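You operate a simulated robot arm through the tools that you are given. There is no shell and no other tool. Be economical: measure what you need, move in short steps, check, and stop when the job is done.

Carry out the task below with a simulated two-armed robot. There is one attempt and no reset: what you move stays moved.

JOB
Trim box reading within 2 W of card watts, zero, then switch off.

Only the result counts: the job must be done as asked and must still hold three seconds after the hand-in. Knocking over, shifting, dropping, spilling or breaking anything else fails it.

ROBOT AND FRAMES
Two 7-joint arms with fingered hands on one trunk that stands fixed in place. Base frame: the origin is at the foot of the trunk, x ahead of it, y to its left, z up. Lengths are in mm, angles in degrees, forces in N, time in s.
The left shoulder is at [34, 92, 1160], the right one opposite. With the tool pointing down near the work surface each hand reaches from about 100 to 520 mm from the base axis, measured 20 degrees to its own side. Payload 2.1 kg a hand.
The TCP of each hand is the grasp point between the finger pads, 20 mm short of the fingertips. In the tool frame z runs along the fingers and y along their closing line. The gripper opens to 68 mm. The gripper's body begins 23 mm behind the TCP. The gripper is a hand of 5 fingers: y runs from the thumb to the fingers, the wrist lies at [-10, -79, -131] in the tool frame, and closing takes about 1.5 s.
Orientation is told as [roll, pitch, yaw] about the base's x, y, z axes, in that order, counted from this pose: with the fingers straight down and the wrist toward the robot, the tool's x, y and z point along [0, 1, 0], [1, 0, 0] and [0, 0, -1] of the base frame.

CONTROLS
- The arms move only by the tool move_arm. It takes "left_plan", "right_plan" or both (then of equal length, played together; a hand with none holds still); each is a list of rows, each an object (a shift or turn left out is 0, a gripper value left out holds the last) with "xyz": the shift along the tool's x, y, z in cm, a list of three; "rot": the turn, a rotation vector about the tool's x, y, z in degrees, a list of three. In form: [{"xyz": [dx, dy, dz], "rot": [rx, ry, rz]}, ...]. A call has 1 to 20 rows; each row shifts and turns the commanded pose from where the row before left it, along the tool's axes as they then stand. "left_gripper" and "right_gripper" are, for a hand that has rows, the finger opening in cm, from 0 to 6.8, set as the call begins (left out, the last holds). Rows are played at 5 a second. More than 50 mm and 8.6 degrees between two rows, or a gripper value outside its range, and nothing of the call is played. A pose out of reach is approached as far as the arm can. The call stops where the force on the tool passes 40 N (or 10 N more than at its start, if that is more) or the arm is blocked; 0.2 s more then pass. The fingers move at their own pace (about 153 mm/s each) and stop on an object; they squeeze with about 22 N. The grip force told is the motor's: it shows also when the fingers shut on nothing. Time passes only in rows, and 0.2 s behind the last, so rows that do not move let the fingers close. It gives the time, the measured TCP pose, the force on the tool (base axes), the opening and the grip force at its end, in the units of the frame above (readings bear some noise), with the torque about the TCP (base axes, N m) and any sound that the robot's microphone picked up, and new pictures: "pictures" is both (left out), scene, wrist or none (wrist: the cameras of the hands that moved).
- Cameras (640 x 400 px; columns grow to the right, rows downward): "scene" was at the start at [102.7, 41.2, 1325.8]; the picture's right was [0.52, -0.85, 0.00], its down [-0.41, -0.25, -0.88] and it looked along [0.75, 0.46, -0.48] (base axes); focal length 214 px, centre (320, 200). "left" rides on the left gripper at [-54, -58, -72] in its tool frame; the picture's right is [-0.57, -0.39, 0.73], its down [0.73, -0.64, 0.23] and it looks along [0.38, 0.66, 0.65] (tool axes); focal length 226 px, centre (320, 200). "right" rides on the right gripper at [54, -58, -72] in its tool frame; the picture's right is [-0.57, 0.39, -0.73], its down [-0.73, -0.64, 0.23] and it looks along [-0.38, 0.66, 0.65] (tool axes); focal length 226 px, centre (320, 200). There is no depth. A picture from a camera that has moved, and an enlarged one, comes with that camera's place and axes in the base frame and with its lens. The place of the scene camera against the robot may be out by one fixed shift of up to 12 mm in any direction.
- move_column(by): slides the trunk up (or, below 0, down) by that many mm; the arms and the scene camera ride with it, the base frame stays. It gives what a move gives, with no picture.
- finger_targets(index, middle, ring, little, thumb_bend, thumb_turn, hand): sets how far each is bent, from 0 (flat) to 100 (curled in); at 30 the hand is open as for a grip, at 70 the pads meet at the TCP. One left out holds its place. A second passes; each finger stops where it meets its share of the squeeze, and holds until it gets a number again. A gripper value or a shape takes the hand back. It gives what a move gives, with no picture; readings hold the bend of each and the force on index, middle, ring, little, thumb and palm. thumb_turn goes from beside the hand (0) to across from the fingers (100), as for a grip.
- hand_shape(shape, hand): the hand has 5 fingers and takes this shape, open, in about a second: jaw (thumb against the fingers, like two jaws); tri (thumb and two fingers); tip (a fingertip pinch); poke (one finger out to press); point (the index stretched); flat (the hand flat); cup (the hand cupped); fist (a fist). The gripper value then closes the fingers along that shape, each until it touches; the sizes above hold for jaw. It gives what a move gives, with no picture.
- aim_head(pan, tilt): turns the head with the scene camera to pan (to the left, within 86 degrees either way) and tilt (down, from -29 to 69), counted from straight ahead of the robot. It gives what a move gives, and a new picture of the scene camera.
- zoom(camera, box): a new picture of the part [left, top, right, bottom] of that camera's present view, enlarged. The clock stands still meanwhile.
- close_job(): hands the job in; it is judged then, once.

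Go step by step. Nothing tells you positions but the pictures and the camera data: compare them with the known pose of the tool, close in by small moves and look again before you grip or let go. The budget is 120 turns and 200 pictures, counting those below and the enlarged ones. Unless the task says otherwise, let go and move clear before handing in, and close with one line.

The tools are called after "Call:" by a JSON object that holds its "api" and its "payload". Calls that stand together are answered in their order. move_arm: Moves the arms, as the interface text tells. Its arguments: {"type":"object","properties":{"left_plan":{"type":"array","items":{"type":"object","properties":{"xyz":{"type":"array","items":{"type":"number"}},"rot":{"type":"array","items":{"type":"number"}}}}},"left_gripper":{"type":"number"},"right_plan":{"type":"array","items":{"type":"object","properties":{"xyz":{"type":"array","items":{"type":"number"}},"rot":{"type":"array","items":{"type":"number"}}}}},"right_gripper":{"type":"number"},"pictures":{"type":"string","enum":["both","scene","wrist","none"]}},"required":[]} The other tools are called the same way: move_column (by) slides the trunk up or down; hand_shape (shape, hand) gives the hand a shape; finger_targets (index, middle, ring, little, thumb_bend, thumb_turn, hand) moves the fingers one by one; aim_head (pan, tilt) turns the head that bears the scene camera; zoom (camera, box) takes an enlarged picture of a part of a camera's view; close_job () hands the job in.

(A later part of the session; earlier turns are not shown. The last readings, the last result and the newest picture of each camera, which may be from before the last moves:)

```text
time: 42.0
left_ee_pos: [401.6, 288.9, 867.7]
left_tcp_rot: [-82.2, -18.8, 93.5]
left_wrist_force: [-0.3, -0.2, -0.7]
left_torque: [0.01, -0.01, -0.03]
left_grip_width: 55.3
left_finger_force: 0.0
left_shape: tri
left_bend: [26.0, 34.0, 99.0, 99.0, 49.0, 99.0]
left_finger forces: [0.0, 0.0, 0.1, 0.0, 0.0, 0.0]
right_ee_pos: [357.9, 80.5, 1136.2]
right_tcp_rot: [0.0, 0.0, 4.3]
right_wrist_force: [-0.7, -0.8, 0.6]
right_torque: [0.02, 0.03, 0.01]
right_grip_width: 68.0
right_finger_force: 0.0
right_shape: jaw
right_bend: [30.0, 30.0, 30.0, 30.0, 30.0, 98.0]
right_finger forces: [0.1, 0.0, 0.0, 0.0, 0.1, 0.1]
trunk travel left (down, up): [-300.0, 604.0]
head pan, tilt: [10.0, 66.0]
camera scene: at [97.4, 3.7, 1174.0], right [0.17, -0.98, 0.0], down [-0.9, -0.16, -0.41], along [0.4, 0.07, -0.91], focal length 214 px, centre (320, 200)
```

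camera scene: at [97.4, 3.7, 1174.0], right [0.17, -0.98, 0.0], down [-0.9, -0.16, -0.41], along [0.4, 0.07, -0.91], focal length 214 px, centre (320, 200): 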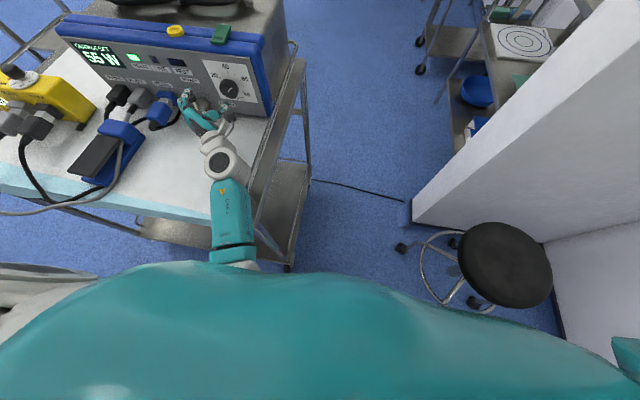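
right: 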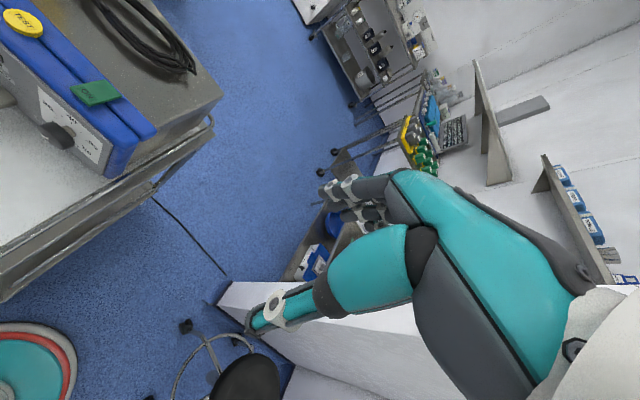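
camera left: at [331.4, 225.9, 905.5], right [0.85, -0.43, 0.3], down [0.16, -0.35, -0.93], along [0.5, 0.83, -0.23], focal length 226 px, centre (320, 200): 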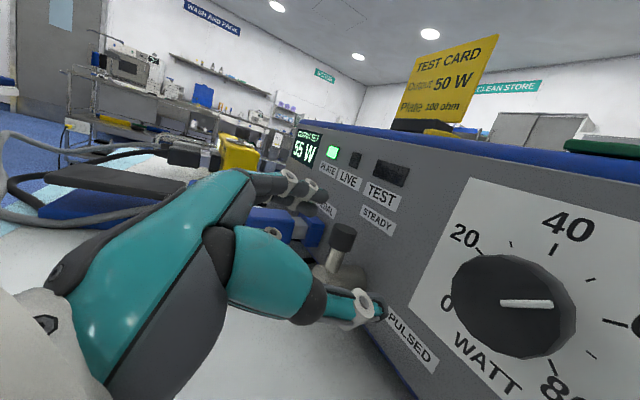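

The forearm runs straight back into the chest, so the elbow is pressing on the robot's own torso. The trunk is relaxing back; I'll wait and recheck.

Call:
{"api": "move_arm", "payload": {"left_plan": [{"xyz": [0, 0, 0]}, {"xyz": [0, 0, 0]}, {"xyz": [0, 0, 0]}, {"xyz": [0, 0, 0]}, {"xyz": [0, 0, 0]}, {"xyz": [0, 0, 0]}], "pictures": "both"}}

```text
time: 43.4
left_ee_pos: [399.6, 289.2, 867.1]
left_tcp_rot: [-82.2, -18.8, 93.5]
left_wrist_force: [-0.8, 0.3, -0.9]
left_torque: [0.02, 0.01, 0.0]
left_grip_width: 54.9
left_finger_force: 0.1
left_shape: tri
left_bend: [26.0, 34.0, 99.0, 99.0, 49.0, 99.0]
left_finger forces: [0.1, 0.1, 0.0, 0.0, 0.2, 0.0]
right_ee_pos: [357.6, 80.1, 1135.2]
right_tcp_rot: [0.0, 0.1, 4.3]
right_wrist_force: [0.6, 0.4, 0.5]
right_torque: [0.05, -0.02, 0.03]
right_grip_width: 67.8
right_finger_force: 0.0
right_shape: jaw
right_bend: [30.0, 30.0, 30.0, 30.0, 30.0, 98.0]
right_finger forces: [0.1, 0.0, 0.0, 0.0, 0.0, 0.0]
trunk travel left (down, up): [-300.0, 604.0]
head pan, tilt: [10.0, 66.0]
camera scene: at [97.4, 3.8, 1174.0], right [0.17, -0.98, 0.0], down [-0.9, -0.16, -0.41], along [0.4, 0.07, -0.91], focal length 214 px, centre (320, 200)
camera left: at [341.3, 209.1, 910.1], right [0.83, -0.46, 0.31], down [0.15, -0.35, -0.92], along [0.54, 0.81, -0.22], focal length 226 px, centre (320, 200)
```

scene: 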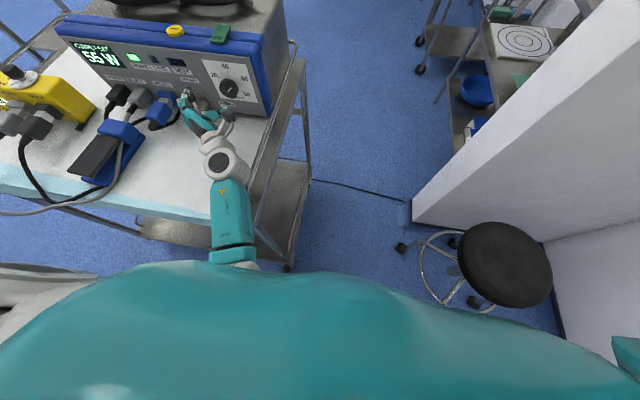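
left: 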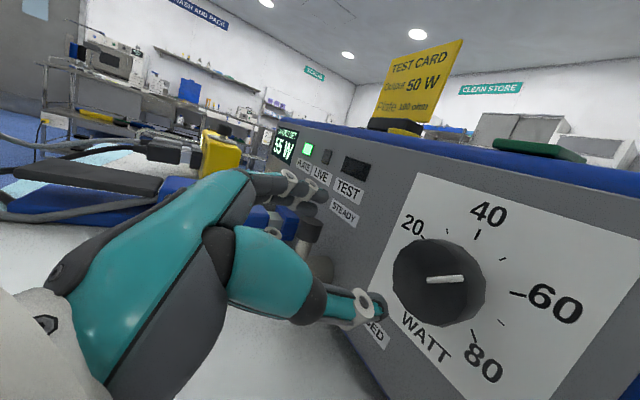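

The knob now shows 55 W (nudged when releasing). The hand is near the mode lever, so I'll move it right and slightly up, away from it.

Call:
{"api": "move_arm", "payload": {"left_plan": [{"xyz": [-1.0, -1.5, -0.3]}, {"xyz": [-1.0, -1.5, -0.3]}, {"rot": [0, 0, -8]}, {"rot": [0, 0, -8]}], "pictures": "both"}}

```text
time: 44.4
left_ee_pos: [401.1, 267.4, 889.5]
left_tcp_rot: [-84.0, -6.0, 96.5]
left_wrist_force: [0.2, -0.5, 0.3]
left_torque: [-0.02, -0.01, 0.01]
left_grip_width: 54.9
left_finger_force: 0.1
left_shape: tri
left_bend: [26.0, 34.0, 99.0, 99.0, 50.0, 99.0]
left_finger forces: [0.0, 0.0, 0.0, 0.1, 0.0, 0.0]
right_ee_pos: [357.4, 82.3, 1135.5]
right_tcp_rot: [0.1, 0.1, 4.3]
right_wrist_force: [0.7, 0.5, 0.6]
right_torque: [0.0, 0.01, -0.02]
right_grip_width: 68.1
right_finger_force: 0.0
right_shape: jaw
right_bend: [30.0, 30.0, 30.0, 30.0, 30.0, 98.0]
right_finger forces: [0.0, 0.0, 0.0, 0.0, 0.0, 0.0]
trunk travel left (down, up): [-300.0, 604.0]
head pan, tilt: [10.0, 66.0]
camera scene: at [97.2, 4.1, 1174.0], right [0.17, -0.98, 0.0], down [-0.9, -0.16, -0.41], along [0.4, 0.07, -0.91], focal length 214 px, centre (320, 200)
camera left: at [343.1, 195.7, 946.2], right [0.83, -0.34, 0.45], down [0.21, -0.54, -0.81], along [0.52, 0.77, -0.37], focal length 226 px, centre (320, 200)
```

scene: 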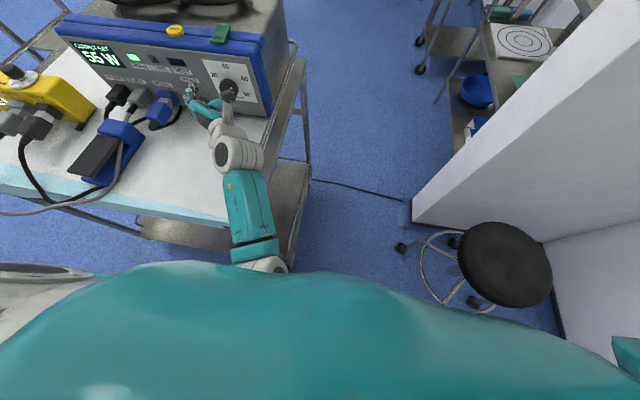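
left: 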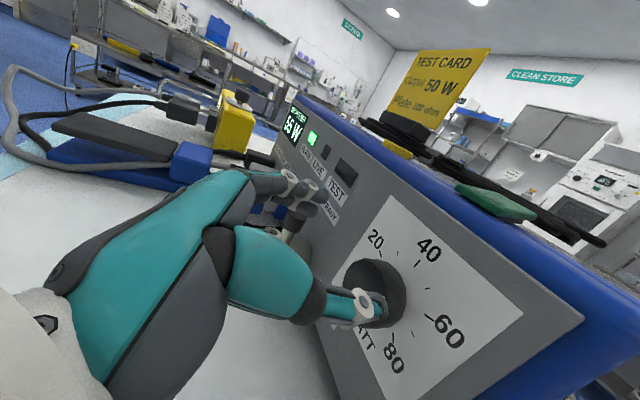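

Clear of the lever now. I'll raise the hand well above the box, then reorient it finger-down to press TEST.

Call:
{"api": "move_arm", "payload": {"left_plan": [{"xyz": [-4.3, 0, -1.2]}, {"xyz": [-4.3, 0, -1.2]}, {"xyz": [-4.3, 0, -0.6]}, {"xyz": [-4.3, 0, -0.6]}], "pictures": "none"}}

Call:
{"api": "move_arm", "payload": {"left_plan": [{"rot": [0, 0, 8]}, {"rot": [0, 0, 8]}, {"rot": [0, 0, 8]}, {"rot": [0, 0, 8]}, {"rot": [0, 0, 8]}, {"rot": [0, 0, 8]}, {"rot": [0, 0, 8]}, {"rot": [0, 0, 8]}, {"rot": [0, 0, 8]}, {"rot": [0, 0, 8]}, {"rot": [0, 0, 8]}, {"rot": [0, 0, 6]}], "pictures": "scene"}}

```text
time: 45.4
left_ee_pos: [386.2, 241.9, 1053.5]
left_tcp_rot: [-82.4, -2.9, 95.7]
left_wrist_force: [-0.4, 0.3, 0.1]
left_torque: [0.0, -0.02, 0.0]
left_grip_width: 55.1
left_finger_force: 0.1
left_shape: tri
left_bend: [26.0, 34.0, 99.0, 99.0, 50.0, 99.0]
left_finger forces: [0.0, 0.1, 0.0, 0.1, 0.1, 0.1]
right_ee_pos: [356.1, 82.0, 1135.0]
right_tcp_rot: [0.1, 0.0, 4.2]
right_wrist_force: [-0.3, 0.3, -0.6]
right_torque: [0.0, 0.04, -0.02]
right_grip_width: 67.6
right_finger_force: 0.0
right_shape: jaw
right_bend: [30.0, 30.0, 30.0, 30.0, 30.0, 98.0]
right_finger forces: [0.0, 0.0, 0.1, 0.0, 0.0, 0.0]
trunk travel left (down, up): [-300.0, 604.0]
head pan, tilt: [10.0, 66.0]
```

```text
time: 48.0
left_ee_pos: [385.5, 243.9, 1053.4]
left_tcp_rot: [43.8, -79.8, -38.1]
left_wrist_force: [-1.4, -0.1, -1.4]
left_torque: [-0.04, 0.01, -0.03]
left_grip_width: 54.8
left_finger_force: 0.0
left_shape: tri
left_bend: [26.0, 34.0, 99.0, 99.0, 50.0, 99.0]
left_finger forces: [0.0, 0.0, 0.0, 0.0, 0.0, 0.0]
right_ee_pos: [357.1, 80.3, 1135.5]
right_tcp_rot: [0.0, 0.1, 4.3]
right_wrist_force: [-0.8, -1.2, 0.0]
right_torque: [0.04, -0.02, 0.02]
right_grip_width: 67.7
right_finger_force: 0.1
right_shape: jaw
right_bend: [30.0, 30.0, 30.0, 30.0, 30.0, 98.0]
right_finger forces: [0.0, 0.0, 0.0, 0.0, 0.1, 0.0]
trunk travel left (down, up): [-300.0, 604.0]
head pan, tilt: [10.0, 66.0]
camera scene: at [97.4, 3.8, 1174.0], right [0.17, -0.98, 0.0], down [-0.9, -0.16, -0.41], along [0.4, 0.07, -0.91], focal length 214 px, centre (320, 200)
```

scene: 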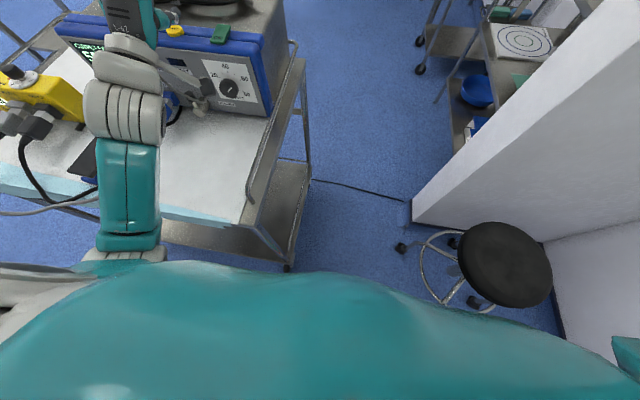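

Call:
{"api": "move_arm", "payload": {"left_plan": [{"rot": [8, 0, 0]}, {"rot": [8, 0, 0]}, {"rot": [8, 0, 0]}, {"rot": [8, 0, 0]}, {"rot": [8, 0, 0]}, {"rot": [8, 0, 0]}, {"rot": [8, 0, 0]}], "pictures": "none"}}

Call:
{"api": "hand_shape", "payload": {"hand": "left", "shape": "poke"}}

Call:
{"api": "aim_head", "payload": {"pan": 26, "tilt": 32}}

```text
time: 49.6
left_ee_pos: [384.4, 243.9, 1051.3]
left_tcp_rot: [7.6, -26.1, 1.8]
left_wrist_force: [0.3, -0.6, -0.4]
left_torque: [0.03, 0.0, 0.0]
left_grip_width: 55.0
left_finger_force: 0.1
left_shape: tri
left_bend: [26.0, 34.0, 99.0, 99.0, 50.0, 99.0]
left_finger forces: [0.0, 0.0, 0.0, 0.0, 0.0, 0.1]
right_ee_pos: [355.1, 80.9, 1135.4]
right_tcp_rot: [0.1, 0.1, 4.3]
right_wrist_force: [0.0, -0.6, -0.1]
right_torque: [-0.01, -0.04, 0.01]
right_grip_width: 67.5
right_finger_force: 0.2
right_shape: jaw
right_bend: [30.0, 30.0, 30.0, 30.0, 30.0, 98.0]
right_finger forces: [0.0, 0.0, 0.1, 0.1, 0.0, 0.0]
trunk travel left (down, up): [-300.0, 604.0]
head pan, tilt: [10.0, 66.0]
```

```text
time: 50.5
left_ee_pos: [386.0, 244.6, 1052.0]
left_tcp_rot: [7.8, -26.3, 1.8]
left_wrist_force: [0.1, 0.1, 0.0]
left_torque: [-0.01, 0.02, 0.0]
left_grip_width: 0.3
left_finger_force: 0.1
left_shape: poke
left_bend: [70.0, 70.0, 99.0, 99.0, 100.0, 100.0]
left_finger forces: [0.0, 0.0, 0.0, 0.0, 0.0, 0.0]
right_ee_pos: [358.2, 81.9, 1135.7]
right_tcp_rot: [0.1, 0.1, 4.3]
right_wrist_force: [0.8, 0.3, -0.6]
right_torque: [0.0, -0.01, 0.03]
right_grip_width: 67.7
right_finger_force: 0.1
right_shape: jaw
right_bend: [30.0, 30.0, 30.0, 30.0, 30.0, 98.0]
right_finger forces: [0.1, 0.0, 0.0, 0.0, 0.0, 0.0]
trunk travel left (down, up): [-300.0, 604.0]
head pan, tilt: [10.0, 66.0]
```

```text
time: 51.5
left_ee_pos: [386.0, 243.2, 1050.7]
left_tcp_rot: [7.7, -26.5, 1.8]
left_wrist_force: [0.1, 0.3, 0.6]
left_torque: [0.04, -0.01, 0.01]
left_grip_width: 0.0
left_finger_force: 0.1
left_shape: poke
left_bend: [70.0, 70.0, 99.0, 99.0, 100.0, 100.0]
left_finger forces: [0.0, 0.0, 0.0, 0.0, 0.0, 0.0]
right_ee_pos: [357.5, 81.4, 1136.1]
right_tcp_rot: [0.0, 0.1, 4.4]
right_wrist_force: [0.8, -0.4, -0.2]
right_torque: [-0.01, 0.01, -0.01]
right_grip_width: 67.9
right_finger_force: 0.1
right_shape: jaw
right_bend: [30.0, 30.0, 30.0, 30.0, 30.0, 98.0]
right_finger forces: [0.0, 0.0, 0.1, 0.0, 0.0, 0.0]
trunk travel left (down, up): [-300.0, 604.0]
head pan, tilt: [26.0, 32.0]
camera scene: at [119.4, 32.8, 1219.5], right [0.44, -0.9, 0.0], down [-0.48, -0.23, -0.85], along [0.76, 0.37, -0.53], focal length 214 px, centre (320, 200)
```

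scene: 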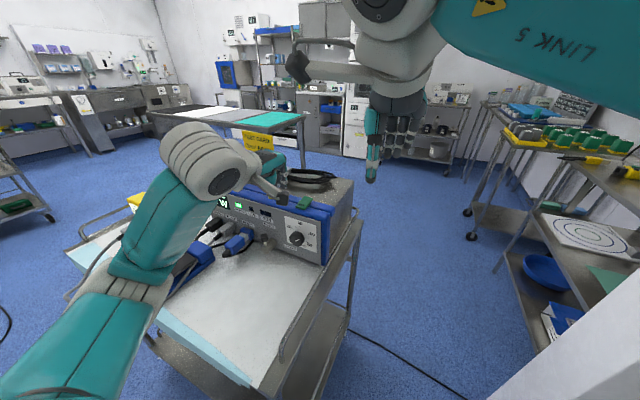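

Hand is finger-down and tilted. I'll move to hover about 40 mm above the TEST button.

Call:
{"api": "move_arm", "payload": {"left_plan": [{"xyz": [2.2, 1.74, 2.55]}, {"xyz": [2.2, 1.74, 2.55]}, {"xyz": [2.2, 1.74, 2.55]}, {"xyz": [2.2, 1.74, 2.55]}], "pictures": "wrist"}}

Call:
{"api": "zoom", "payload": {"camera": "left", "box": [240, 150, 480, 330]}}

```text
time: 52.5
left_ee_pos: [482.8, 348.0, 1001.9]
left_tcp_rot: [7.8, -26.4, 1.7]
left_wrist_force: [-0.4, 0.9, 0.5]
left_torque: [0.01, -0.02, -0.01]
left_grip_width: 0.0
left_finger_force: 0.0
left_shape: poke
left_bend: [70.0, 70.0, 99.0, 99.0, 100.0, 100.0]
left_finger forces: [0.0, 0.0, 0.0, 0.0, 0.0, 0.0]
right_ee_pos: [356.3, 81.0, 1135.0]
right_tcp_rot: [0.1, 0.1, 4.3]
right_wrist_force: [-0.7, 0.7, 0.8]
right_torque: [-0.01, 0.01, 0.04]
right_grip_width: 67.6
right_finger_force: 0.2
right_shape: jaw
right_bend: [30.0, 30.0, 30.0, 30.0, 30.0, 98.0]
right_finger forces: [0.0, 0.0, 0.0, 0.0, 0.1, 0.0]
trunk travel left (down, up): [-300.0, 604.0]
head pan, tilt: [26.0, 32.0]
camera left: at [405.2, 281.8, 1033.8], right [0.02, -0.46, -0.89], down [-0.54, 0.74, -0.4], along [0.84, 0.49, -0.23], focal length 226 px, centre (320, 200)
```

left: 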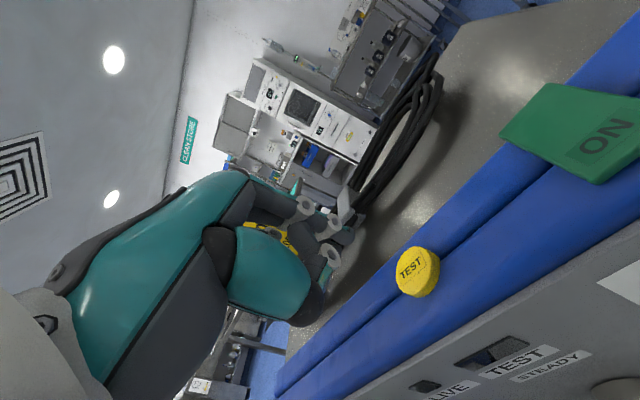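

```text
2.22 times, centred on (360, 240) of left
camera zoom: at [405.2, 281.8, 1033.8], right [0.02, -0.46, -0.89], down [-0.54, 0.74, -0.4], along [0.84, 0.49, -0.23], focal length 502 px, centre (231, 111)
```

zoom: 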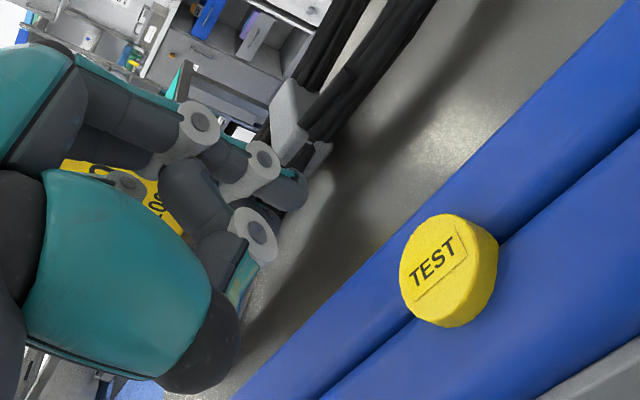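

TEST is at (499,354,931), right under the fingertip. I'll lower vertically.

Call:
{"api": "move_arm", "payload": {"left_plan": [{"xyz": [-0.2, -0.9, 1.8]}, {"xyz": [-0.15, -0.7, 1.35]}, {"xyz": [-0.03, -0.15, 0.3]}], "pictures": "both"}}

Call:
{"api": "zoom", "payload": {"camera": "left", "box": [240, 150, 480, 330]}}

```text
time: 53.3
left_ee_pos: [484.1, 349.0, 963.5]
left_tcp_rot: [7.7, -26.4, 1.8]
left_wrist_force: [-0.7, 0.1, -0.3]
left_torque: [-0.01, -0.03, 0.03]
left_grip_width: 0.1
left_finger_force: 0.1
left_shape: poke
left_bend: [70.0, 70.0, 99.0, 99.0, 100.0, 100.0]
left_finger forces: [0.1, 0.1, 0.0, 0.1, 0.0, 0.0]
right_ee_pos: [357.9, 79.9, 1135.4]
right_tcp_rot: [0.0, 0.2, 4.4]
right_wrist_force: [-1.0, -0.2, 0.1]
right_torque: [0.0, 0.0, 0.0]
right_grip_width: 67.8
right_finger_force: 0.1
right_shape: jaw
right_bend: [30.0, 30.0, 30.0, 30.0, 30.0, 98.0]
right_finger forces: [0.0, 0.0, 0.0, 0.0, 0.0, 0.1]
trunk travel left (down, up): [-300.0, 604.0]
head pan, tilt: [26.0, 32.0]
camera scene: at [119.4, 32.8, 1219.6], right [0.44, -0.9, 0.0], down [-0.48, -0.23, -0.85], along [0.76, 0.37, -0.53], focal length 214 px, centre (320, 200)
camera left: at [405.9, 282.3, 995.9], right [0.02, -0.46, -0.89], down [-0.54, 0.74, -0.4], along [0.84, 0.49, -0.23], focal length 226 px, centre (320, 200)
```

scene: 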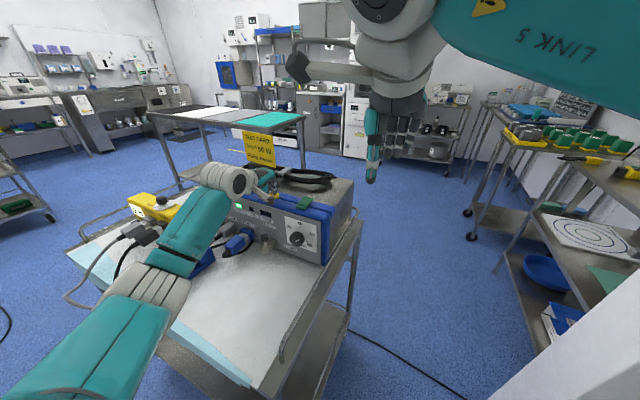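
left: 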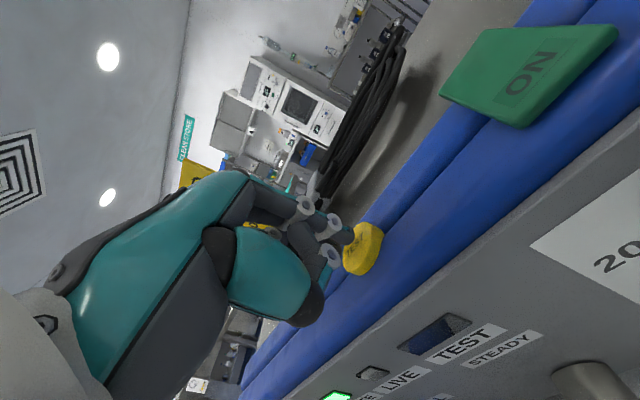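

```text
2.22 times, centred on (360, 240) of left
camera zoom: at [405.9, 282.3, 995.9], right [0.02, -0.46, -0.89], down [-0.54, 0.74, -0.4], along [0.84, 0.49, -0.23], focal length 502 px, centre (231, 111)
```

zoom: 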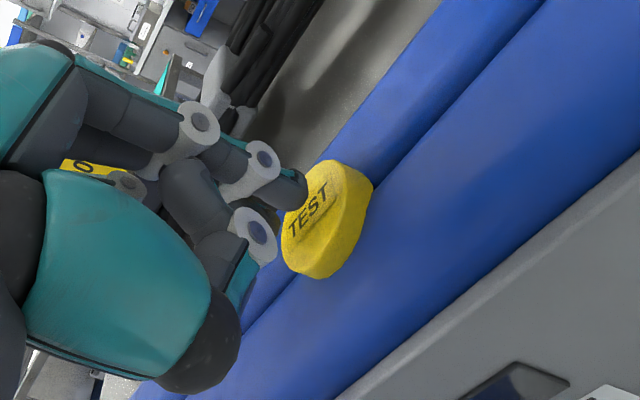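

The fingertip is nearly on the button. I'll shift 5 mm back and press down in small steps.

Call:
{"api": "move_arm", "payload": {"left_plan": [{"xyz": [0, -0.45, -0.2]}, {"xyz": [-0.04, -0.18, 0.35]}, {"xyz": [-0.04, -0.18, 0.35]}, {"xyz": [-0.03, -0.12, 0.25]}], "pictures": "both"}}

Call:
{"api": "zoom", "payload": {"camera": "scene", "box": [110, 170, 330, 290]}}

```text
time: 54.3
left_ee_pos: [479.1, 347.4, 955.4]
left_tcp_rot: [7.7, -26.5, 1.9]
left_wrist_force: [-1.1, -1.1, 8.2]
left_torque: [0.03, -0.04, -0.01]
left_grip_width: 0.0
left_finger_force: 0.1
left_shape: poke
left_bend: [70.0, 70.0, 99.0, 99.0, 100.0, 100.0]
left_finger forces: [0.2, 7.9, 0.0, 0.0, 0.0, 0.0]
right_ee_pos: [356.0, 80.1, 1136.3]
right_tcp_rot: [0.1, 0.0, 4.2]
right_wrist_force: [-0.1, -0.5, -0.7]
right_torque: [-0.01, 0.03, 0.01]
right_grip_width: 67.7
right_finger_force: 0.0
right_shape: jaw
right_bend: [30.0, 30.0, 30.0, 30.0, 30.0, 98.0]
right_finger forces: [0.0, 0.0, 0.1, 0.0, 0.1, 0.0]
trunk travel left (down, up): [-300.0, 604.0]
head pan, tilt: [26.0, 32.0]
heard: click
camera scene: at [118.7, 32.3, 1219.8], right [0.44, -0.9, 0.0], down [-0.48, -0.23, -0.85], along [0.76, 0.37, -0.53], focal length 214 px, centre (320, 200)
camera left: at [401.2, 281.5, 986.6], right [0.02, -0.46, -0.89], down [-0.54, 0.74, -0.4], along [0.84, 0.49, -0.23], focal length 226 px, centre (320, 200)
```

scene: 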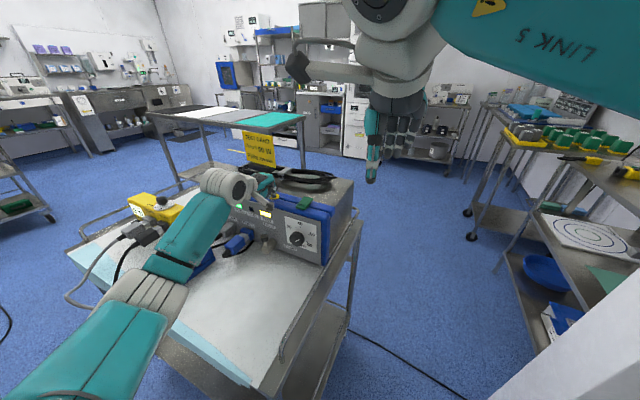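
left: 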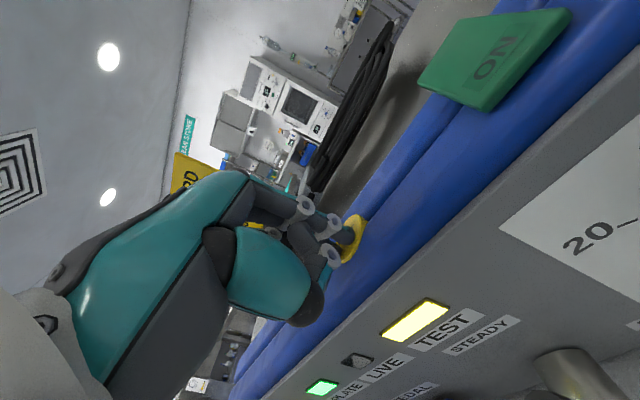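

```text
2.91 times, centred on (220, 230) of scene
camera zoom: at [118.7, 32.3, 1219.8], right [0.44, -0.9, 0.0], down [-0.48, -0.23, -0.85], along [0.76, 0.37, -0.53], focal length 624 px, centre (611, 113)
```

zoom: 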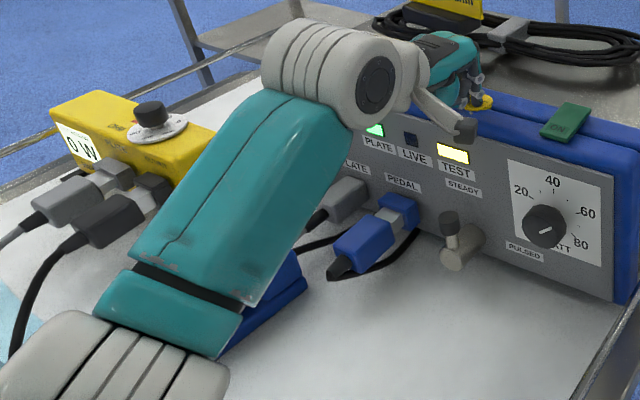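

A click was heard and the TEST lamp lit, but LIVE is off and the box still reads 0 W. I'll lift and see whether it latches.

Call:
{"api": "move_arm", "payload": {"left_plan": [{"xyz": [0.2, 0.9, -1.8]}, {"xyz": [0.3, 1.0, -2.2]}, {"xyz": [0.2, 0.9, -1.8]}], "pictures": "scene"}}

Call:
{"api": "zoom", "payload": {"camera": "scene", "box": [110, 170, 330, 290]}}

```text
time: 55.1
left_ee_pos: [478.6, 347.1, 1018.6]
left_tcp_rot: [7.8, -26.3, 1.7]
left_wrist_force: [0.3, -0.1, -0.3]
left_torque: [-0.01, 0.01, -0.02]
left_grip_width: 0.1
left_finger_force: 0.0
left_shape: poke
left_bend: [70.0, 70.0, 99.0, 99.0, 100.0, 100.0]
left_finger forces: [0.1, 0.0, 0.1, 0.1, 0.0, 0.1]
right_ee_pos: [358.4, 81.0, 1136.0]
right_tcp_rot: [0.0, 0.1, 4.3]
right_wrist_force: [0.2, 0.2, -0.3]
right_torque: [-0.02, -0.02, -0.01]
right_grip_width: 68.0
right_finger_force: 0.1
right_shape: jaw
right_bend: [30.0, 30.0, 30.0, 30.0, 30.0, 98.0]
right_finger forces: [0.0, 0.1, 0.0, 0.0, 0.0, 0.1]
trunk travel left (down, up): [-300.0, 604.0]
head pan, tilt: [26.0, 32.0]
camera scene: at [119.4, 32.8, 1219.6], right [0.44, -0.9, 0.0], down [-0.48, -0.23, -0.85], along [0.76, 0.37, -0.53], focal length 214 px, centre (320, 200)
```

scene: 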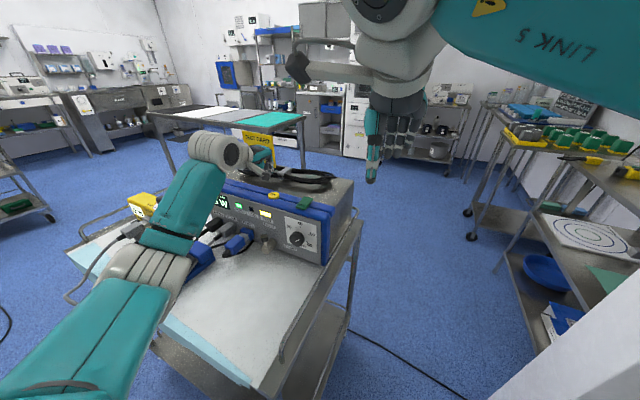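

```text
2.91 times, centred on (220, 230) of scene
camera zoom: at [119.4, 32.8, 1219.6], right [0.44, -0.9, 0.0], down [-0.48, -0.23, -0.85], along [0.76, 0.37, -0.53], focal length 624 px, centre (611, 113)
```

zoom: 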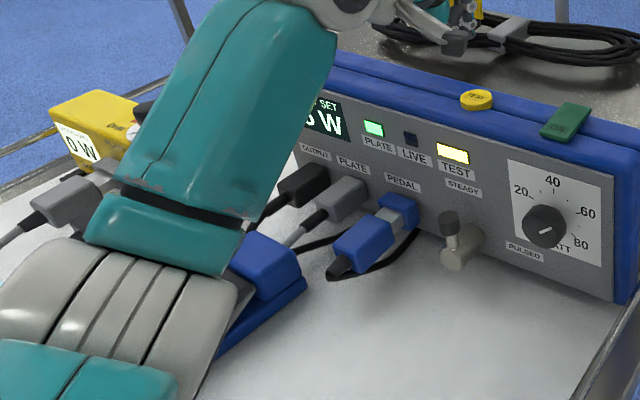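

TEST mode latches; the pedal must energise it. From the earlier views the pedal plate is near (263,470,845) with its free end toward the robot. I'll move there at height and straighten the hand.

Call:
{"api": "move_arm", "payload": {"left_plan": [{"xyz": [2.3, -3.36, -1.38]}, {"xyz": [2.3, -3.36, -1.38]}, {"xyz": [2.3, -3.36, -1.38]}, {"xyz": [2.3, -3.36, -1.38]}, {"xyz": [2.3, -3.36, -1.38]}, {"xyz": [2.3, -3.36, -1.38]}, {"rot": [8, 0, 0]}, {"rot": [8, 0, 0]}, {"rot": [8, 0, 0]}], "pictures": "both"}}

```text
time: 57.1
left_ee_pos: [249.2, 465.8, 1018.7]
left_tcp_rot: [6.9, -2.4, 5.0]
left_wrist_force: [0.0, 0.0, 0.7]
left_torque: [0.01, -0.02, -0.03]
left_grip_width: 0.2
left_finger_force: 0.1
left_shape: poke
left_bend: [70.0, 70.0, 99.0, 99.0, 100.0, 100.0]
left_finger forces: [0.1, 0.0, 0.0, 0.1, 0.0, 0.0]
right_ee_pos: [357.4, 80.7, 1135.4]
right_tcp_rot: [0.0, 0.2, 4.3]
right_wrist_force: [-0.1, -0.2, 0.2]
right_torque: [-0.03, -0.02, -0.01]
right_grip_width: 67.9
right_finger_force: 0.0
right_shape: jaw
right_bend: [30.0, 30.0, 30.0, 30.0, 30.0, 98.0]
right_finger forces: [0.0, 0.0, 0.1, 0.0, 0.0, 0.0]
trunk travel left (down, up): [-300.0, 604.0]
head pan, tilt: [26.0, 32.0]
camera scene: at [119.3, 32.9, 1219.6], right [0.44, -0.9, 0.0], down [-0.48, -0.23, -0.85], along [0.76, 0.37, -0.53], focal length 214 px, centre (320, 200)
camera left: at [195.0, 397.7, 1081.5], right [-0.31, -0.5, -0.81], down [-0.7, 0.7, -0.17], along [0.65, 0.51, -0.57], focal length 226 px, centre (320, 200)
```

scene: 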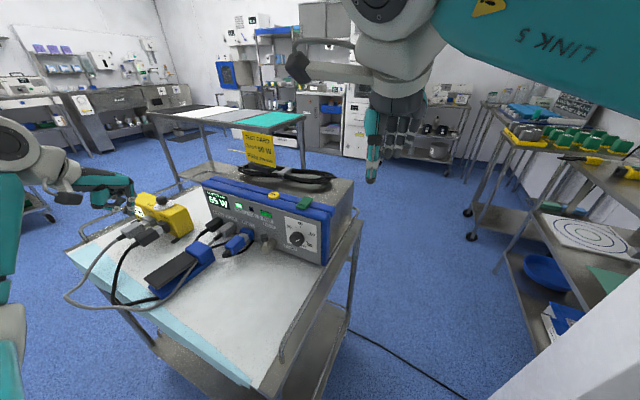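
left: 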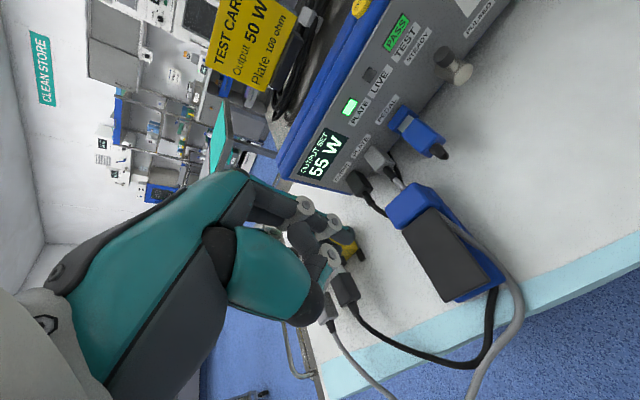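

TEST now shows PASS (self-test done) and the set value is 55 W. Next is the pedal: I'll descend halfway and look.

Call:
{"api": "move_arm", "payload": {"left_plan": [{"xyz": [0, 0, 4]}, {"xyz": [0, 0, 4]}], "pictures": "both"}}

Call:
{"api": "zoom", "payload": {"camera": "scene", "box": [60, 180, 260, 320]}}

```text
time: 57.7
left_ee_pos: [253.8, 477.9, 938.4]
left_tcp_rot: [6.9, -2.5, 4.9]
left_wrist_force: [-0.4, 0.6, 0.6]
left_torque: [-0.03, -0.02, 0.01]
left_grip_width: 0.1
left_finger_force: 0.0
left_shape: poke
left_bend: [70.0, 70.0, 99.0, 99.0, 100.0, 100.0]
left_finger forces: [0.1, 0.0, 0.0, 0.0, 0.0, 0.0]
right_ee_pos: [357.8, 80.8, 1135.9]
right_tcp_rot: [0.0, 0.2, 4.3]
right_wrist_force: [0.3, -0.1, -0.5]
right_torque: [-0.02, -0.02, -0.01]
right_grip_width: 68.0
right_finger_force: 0.1
right_shape: jaw
right_bend: [30.0, 30.0, 30.0, 30.0, 30.0, 98.0]
right_finger forces: [0.0, 0.0, 0.1, 0.0, 0.1, 0.0]
trunk travel left (down, up): [-300.0, 604.0]
head pan, tilt: [26.0, 32.0]
camera scene: at [119.4, 32.9, 1219.6], right [0.44, -0.9, 0.0], down [-0.48, -0.23, -0.85], along [0.76, 0.37, -0.53], focal length 214 px, centre (320, 200)
camera left: at [198.6, 409.1, 1001.4], right [-0.31, -0.5, -0.81], down [-0.7, 0.7, -0.17], along [0.65, 0.51, -0.57], focal length 226 px, centre (320, 200)
```

scene: 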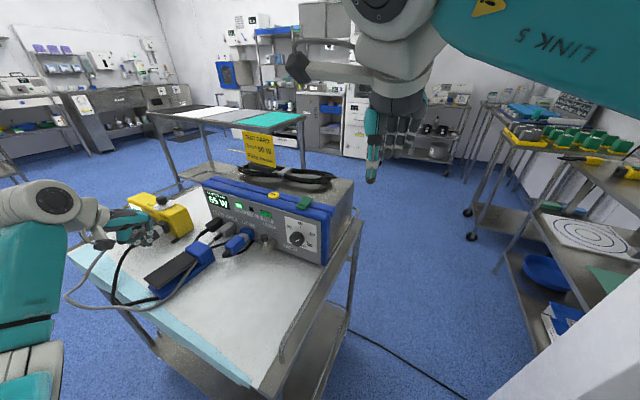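
left: 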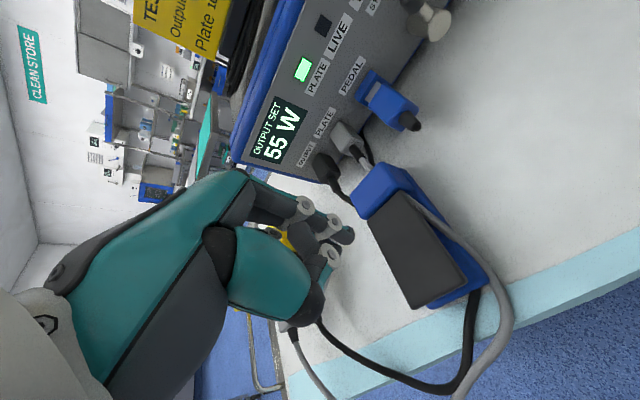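

```text
2.86 times, centred on (160, 250) of scene
camera zoom: at [119.4, 32.9, 1219.6], right [0.44, -0.9, 0.0], down [-0.48, -0.23, -0.85], along [0.76, 0.37, -0.53], focal length 613 px, centre (777, 57)
```

zoom: 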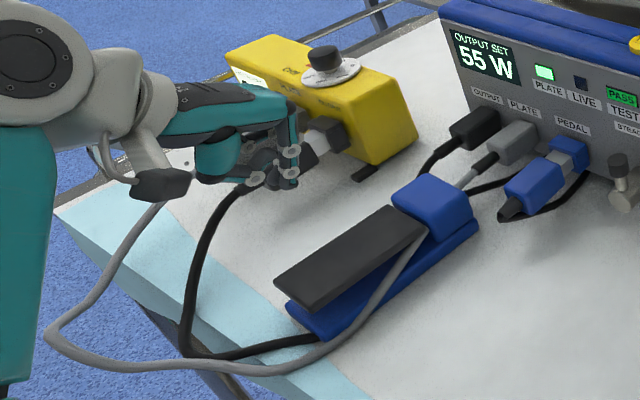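

The pedal's plate centre is near (255,487,845). I'll shift slightly back and lower to just above it.

Call:
{"api": "move_arm", "payload": {"left_plan": [{"xyz": [0, -0.9, 2]}, {"xyz": [0, 0, 2.5]}], "pictures": "both"}}

Call:
{"api": "zoom", "payload": {"camera": "scene", "box": [60, 180, 260, 320]}}

```text
time: 58.3
left_ee_pos: [245.2, 482.2, 895.5]
left_tcp_rot: [6.9, -2.6, 5.0]
left_wrist_force: [-0.4, -0.7, -0.2]
left_torque: [0.0, -0.01, -0.01]
left_grip_width: 0.0
left_finger_force: 0.0
left_shape: poke
left_bend: [70.0, 70.0, 99.0, 99.0, 100.0, 100.0]
left_finger forces: [0.1, 0.1, 0.0, 0.1, 0.0, 0.0]
right_ee_pos: [356.4, 80.4, 1136.5]
right_tcp_rot: [0.0, 0.1, 4.3]
right_wrist_force: [0.4, -0.1, -0.1]
right_torque: [0.03, -0.02, 0.02]
right_grip_width: 68.0
right_finger_force: 0.0
right_shape: jaw
right_bend: [30.0, 30.0, 30.0, 30.0, 30.0, 98.0]
right_finger forces: [0.0, 0.0, 0.1, 0.1, 0.0, 0.1]
trunk travel left (down, up): [-300.0, 604.0]
head pan, tilt: [26.0, 32.0]
camera scene: at [119.3, 32.9, 1219.6], right [0.44, -0.9, 0.0], down [-0.48, -0.23, -0.85], along [0.76, 0.37, -0.53], focal length 214 px, centre (320, 200)
camera left: at [190.2, 413.8, 957.4], right [-0.31, -0.5, -0.81], down [-0.7, 0.7, -0.17], along [0.65, 0.51, -0.57], focal length 226 px, centre (320, 200)
```

scene: 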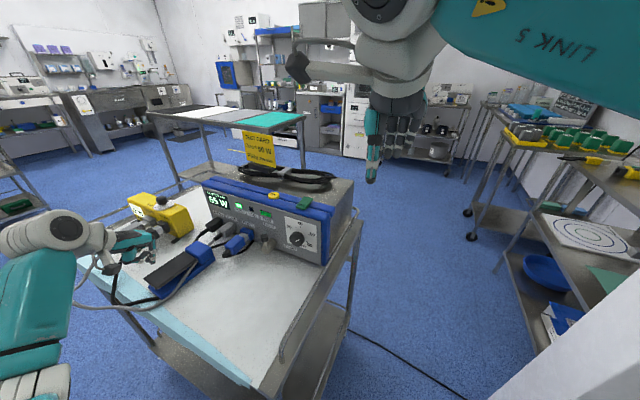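
left: 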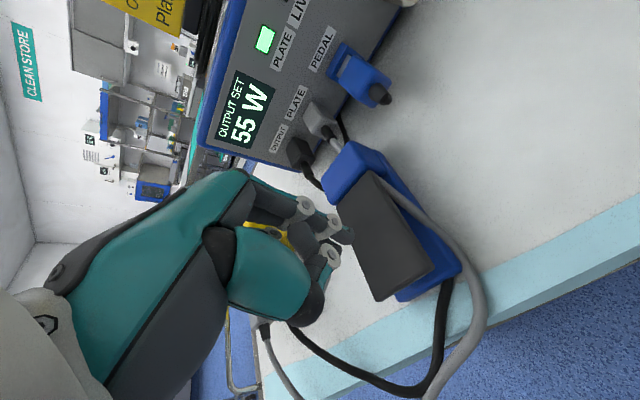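

```text
2.86 times, centred on (160, 250) of scene
camera zoom: at [119.3, 32.9, 1219.6], right [0.44, -0.9, 0.0], down [-0.48, -0.23, -0.85], along [0.76, 0.37, -0.53], focal length 613 px, centre (777, 57)
```

zoom: 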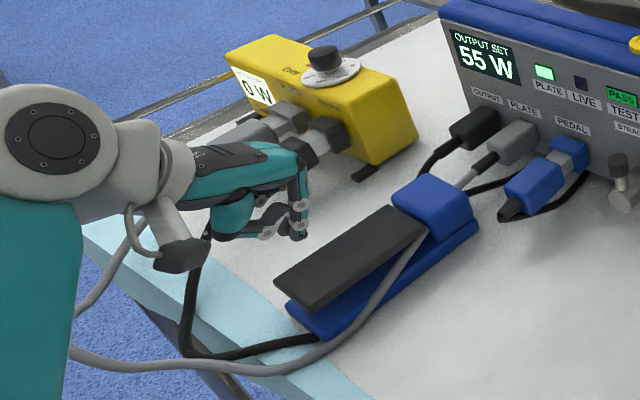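

Triangulating both views puts the plate lower than I thought, with its centre near (270,503,806). I'll adjust and descend further.

Call:
{"api": "move_arm", "payload": {"left_plan": [{"xyz": [1.0, 0.4, 1.0]}, {"xyz": [0, 0, 2.2]}], "pictures": "both"}}

Call:
{"api": "zoom", "payload": {"camera": "scene", "box": [60, 180, 260, 320]}}

```text
time: 58.9
left_ee_pos: [248.9, 493.8, 863.5]
left_tcp_rot: [6.9, -2.5, 4.9]
left_wrist_force: [0.2, 0.3, -1.1]
left_torque: [0.0, -0.03, 0.01]
left_grip_width: 0.0
left_finger_force: 0.1
left_shape: poke
left_bend: [70.0, 70.0, 99.0, 99.0, 100.0, 100.0]
left_finger forces: [0.1, 0.1, 0.0, 0.0, 0.0, 0.1]
right_ee_pos: [356.2, 81.9, 1135.5]
right_tcp_rot: [0.0, 0.0, 4.3]
right_wrist_force: [0.0, 0.2, 0.3]
right_torque: [-0.02, -0.03, 0.0]
right_grip_width: 67.9
right_finger_force: 0.0
right_shape: jaw
right_bend: [30.0, 30.0, 30.0, 30.0, 30.0, 98.0]
right_finger forces: [0.0, 0.1, 0.1, 0.0, 0.0, 0.0]
trunk travel left (down, up): [-300.0, 604.0]
head pan, tilt: [26.0, 32.0]
camera scene: at [119.4, 32.9, 1219.6], right [0.44, -0.9, 0.0], down [-0.48, -0.23, -0.85], along [0.76, 0.37, -0.53], focal length 214 px, centre (320, 200)
camera left: at [194.3, 426.7, 926.3], right [-0.31, -0.5, -0.81], down [-0.7, 0.7, -0.17], along [0.65, 0.51, -0.57], focal length 226 px, centre (320, 200)
```

scene: 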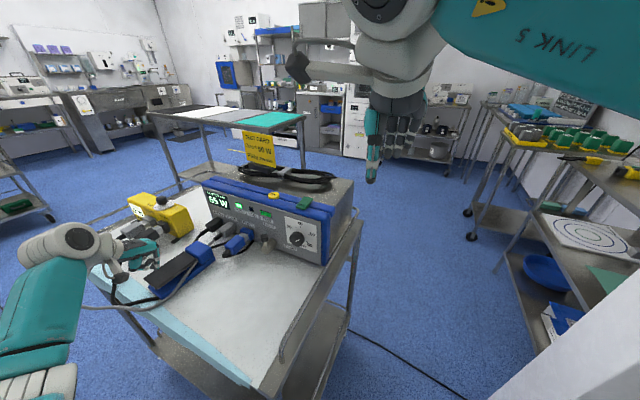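
left: 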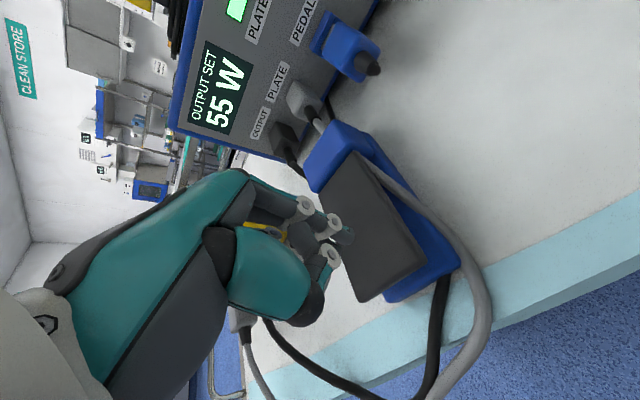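

```text
2.86 times, centred on (160, 250) of scene
camera zoom: at [119.4, 32.9, 1219.6], right [0.44, -0.9, 0.0], down [-0.48, -0.23, -0.85], along [0.76, 0.37, -0.53], focal length 613 px, centre (777, 57)
```

zoom: 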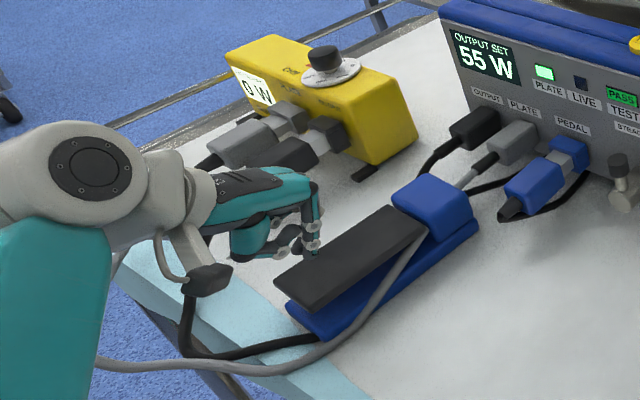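

The fingertip is over the free half of the plate. I'll shift 8 mm forward and press down in small steps.

Call:
{"api": "move_arm", "payload": {"left_plan": [{"xyz": [0, 0.7, 1.0]}, {"xyz": [0, 0, 0.7]}, {"xyz": [0, 0, 0.6]}, {"xyz": [0, 0, 0.5]}], "pictures": "both"}}

Call:
{"api": "zoom", "payload": {"camera": "scene", "box": [60, 180, 260, 320]}}

```text
time: 59.9
left_ee_pos: [258.1, 499.1, 836.6]
left_tcp_rot: [6.9, -2.4, 4.9]
left_wrist_force: [-0.5, -0.5, 0.3]
left_torque: [0.0, 0.0, 0.0]
left_grip_width: 0.4
left_finger_force: 0.1
left_shape: poke
left_bend: [70.0, 70.0, 99.0, 99.0, 100.0, 100.0]
left_finger forces: [0.0, 0.0, 0.0, 0.1, 0.1, 0.0]
right_ee_pos: [356.6, 81.5, 1135.8]
right_tcp_rot: [0.0, 0.1, 4.2]
right_wrist_force: [0.8, -0.6, 0.4]
right_torque: [-0.02, -0.02, 0.01]
right_grip_width: 67.7
right_finger_force: 0.0
right_shape: jaw
right_bend: [30.0, 30.0, 30.0, 30.0, 30.0, 98.0]
right_finger forces: [0.1, 0.1, 0.1, 0.0, 0.0, 0.1]
trunk travel left (down, up): [-300.0, 604.0]
head pan, tilt: [26.0, 32.0]
camera scene: at [119.4, 32.9, 1219.6], right [0.44, -0.9, 0.0], down [-0.48, -0.23, -0.85], along [0.76, 0.37, -0.53], focal length 214 px, centre (320, 200)
camera left: at [202.6, 430.5, 899.6], right [-0.31, -0.5, -0.81], down [-0.7, 0.7, -0.17], along [0.65, 0.51, -0.57], focal length 226 px, centre (320, 200)
```

scene: 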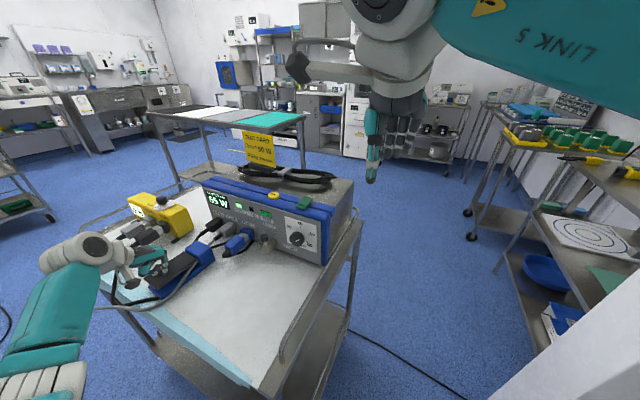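
left: 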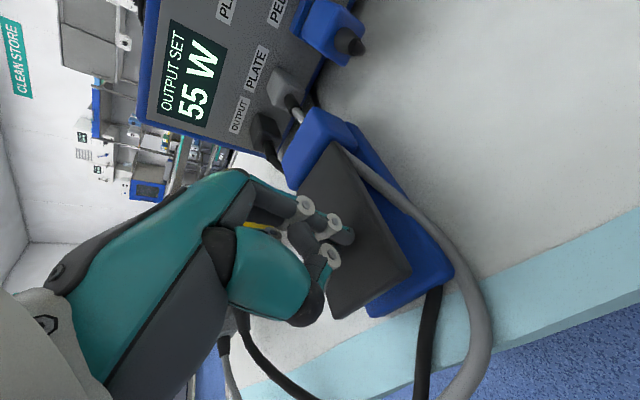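

```text
2.86 times, centred on (160, 250) of scene
camera zoom: at [119.4, 32.9, 1219.6], right [0.44, -0.9, 0.0], down [-0.48, -0.23, -0.85], along [0.76, 0.37, -0.53], focal length 613 px, centre (777, 57)
```

zoom: 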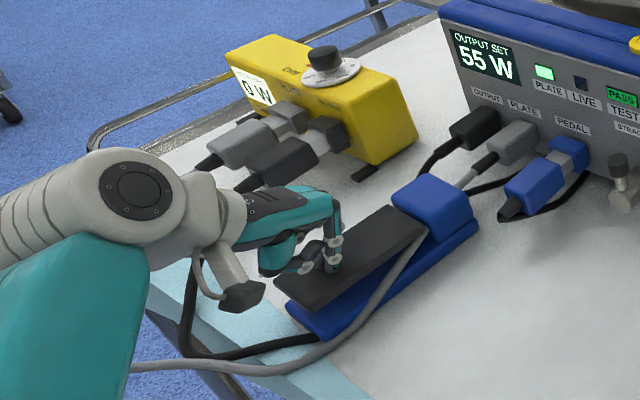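

The finger is just above the plate centre with no contact yet. I'll keep pressing down in small steps.

Call:
{"api": "move_arm", "payload": {"left_plan": [{"xyz": [0, 0, 0.5]}, {"xyz": [0, 0, 0.5]}, {"xyz": [0, 0, 0.4]}, {"xyz": [0, 0, 0]}, {"xyz": [0, 0, 0]}], "pictures": "scene"}}

Call:
{"api": "zoom", "payload": {"camera": "scene", "box": [100, 180, 300, 300]}}

```text
time: 61.1
left_ee_pos: [258.5, 500.1, 823.9]
left_tcp_rot: [6.9, -2.6, 4.8]
left_wrist_force: [0.2, -2.1, 3.9]
left_torque: [-0.06, -0.01, -0.02]
left_grip_width: 0.2
left_finger_force: 0.0
left_shape: poke
left_bend: [70.0, 70.0, 99.0, 99.0, 100.0, 100.0]
left_finger forces: [4.0, 0.1, 0.1, 0.1, 0.0, 0.0]
right_ee_pos: [357.3, 80.7, 1135.9]
right_tcp_rot: [0.0, -0.1, 4.4]
right_wrist_force: [0.4, -0.1, -0.6]
right_torque: [0.0, 0.02, 0.01]
right_grip_width: 67.8
right_finger_force: 0.1
right_shape: jaw
right_bend: [30.0, 30.0, 30.0, 30.0, 30.0, 98.0]
right_finger forces: [0.0, 0.0, 0.0, 0.0, 0.0, 0.1]
trunk travel left (down, up): [-300.0, 604.0]
head pan, tilt: [26.0, 32.0]
heard: click
camera scene: at [119.2, 32.3, 1219.6], right [0.44, -0.9, 0.0], down [-0.48, -0.23, -0.85], along [0.76, 0.37, -0.53], focal length 214 px, centre (320, 200)
```

scene: 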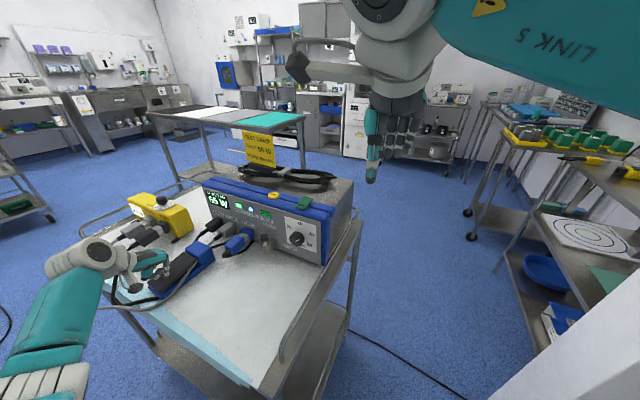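

```text
3.20 times, centred on (200, 240) of scene
camera zoom: at [119.2, 32.3, 1219.6], right [0.44, -0.9, 0.0], down [-0.48, -0.23, -0.85], along [0.76, 0.37, -0.53], focal length 686 px, centre (704, 72)
```

zoom: 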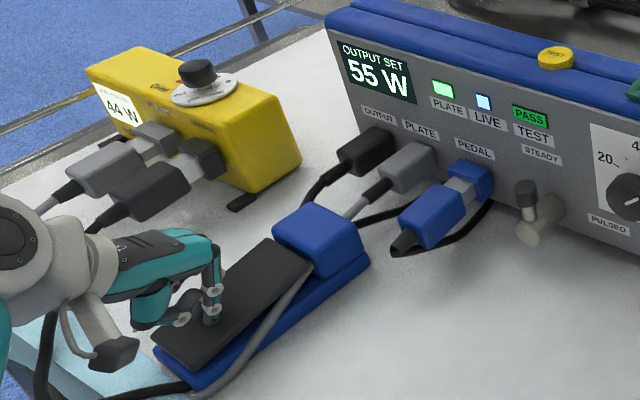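

LIVE is lit and the box reads about 44 W. I'll zoom to confirm.

Call:
{"api": "zoom", "payload": {"camera": "scene", "box": [120, 190, 170, 225]}}

```text
11.43 times, centred on (145, 208) of scene
camera zoom: at [119.2, 32.3, 1219.6], right [0.44, -0.9, 0.0], down [-0.48, -0.23, -0.85], along [0.76, 0.37, -0.53], focal length 2451 px, centre (2320, 114)
```

zoom: 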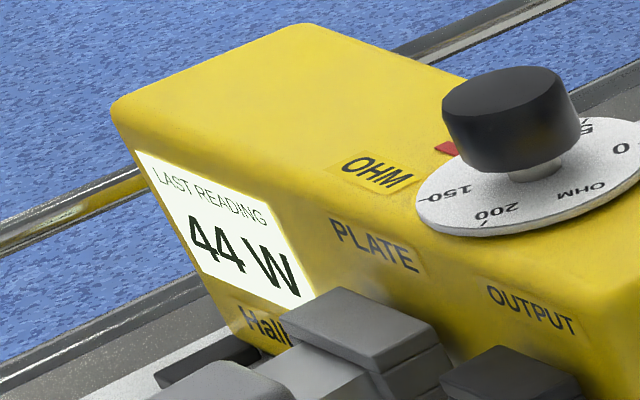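

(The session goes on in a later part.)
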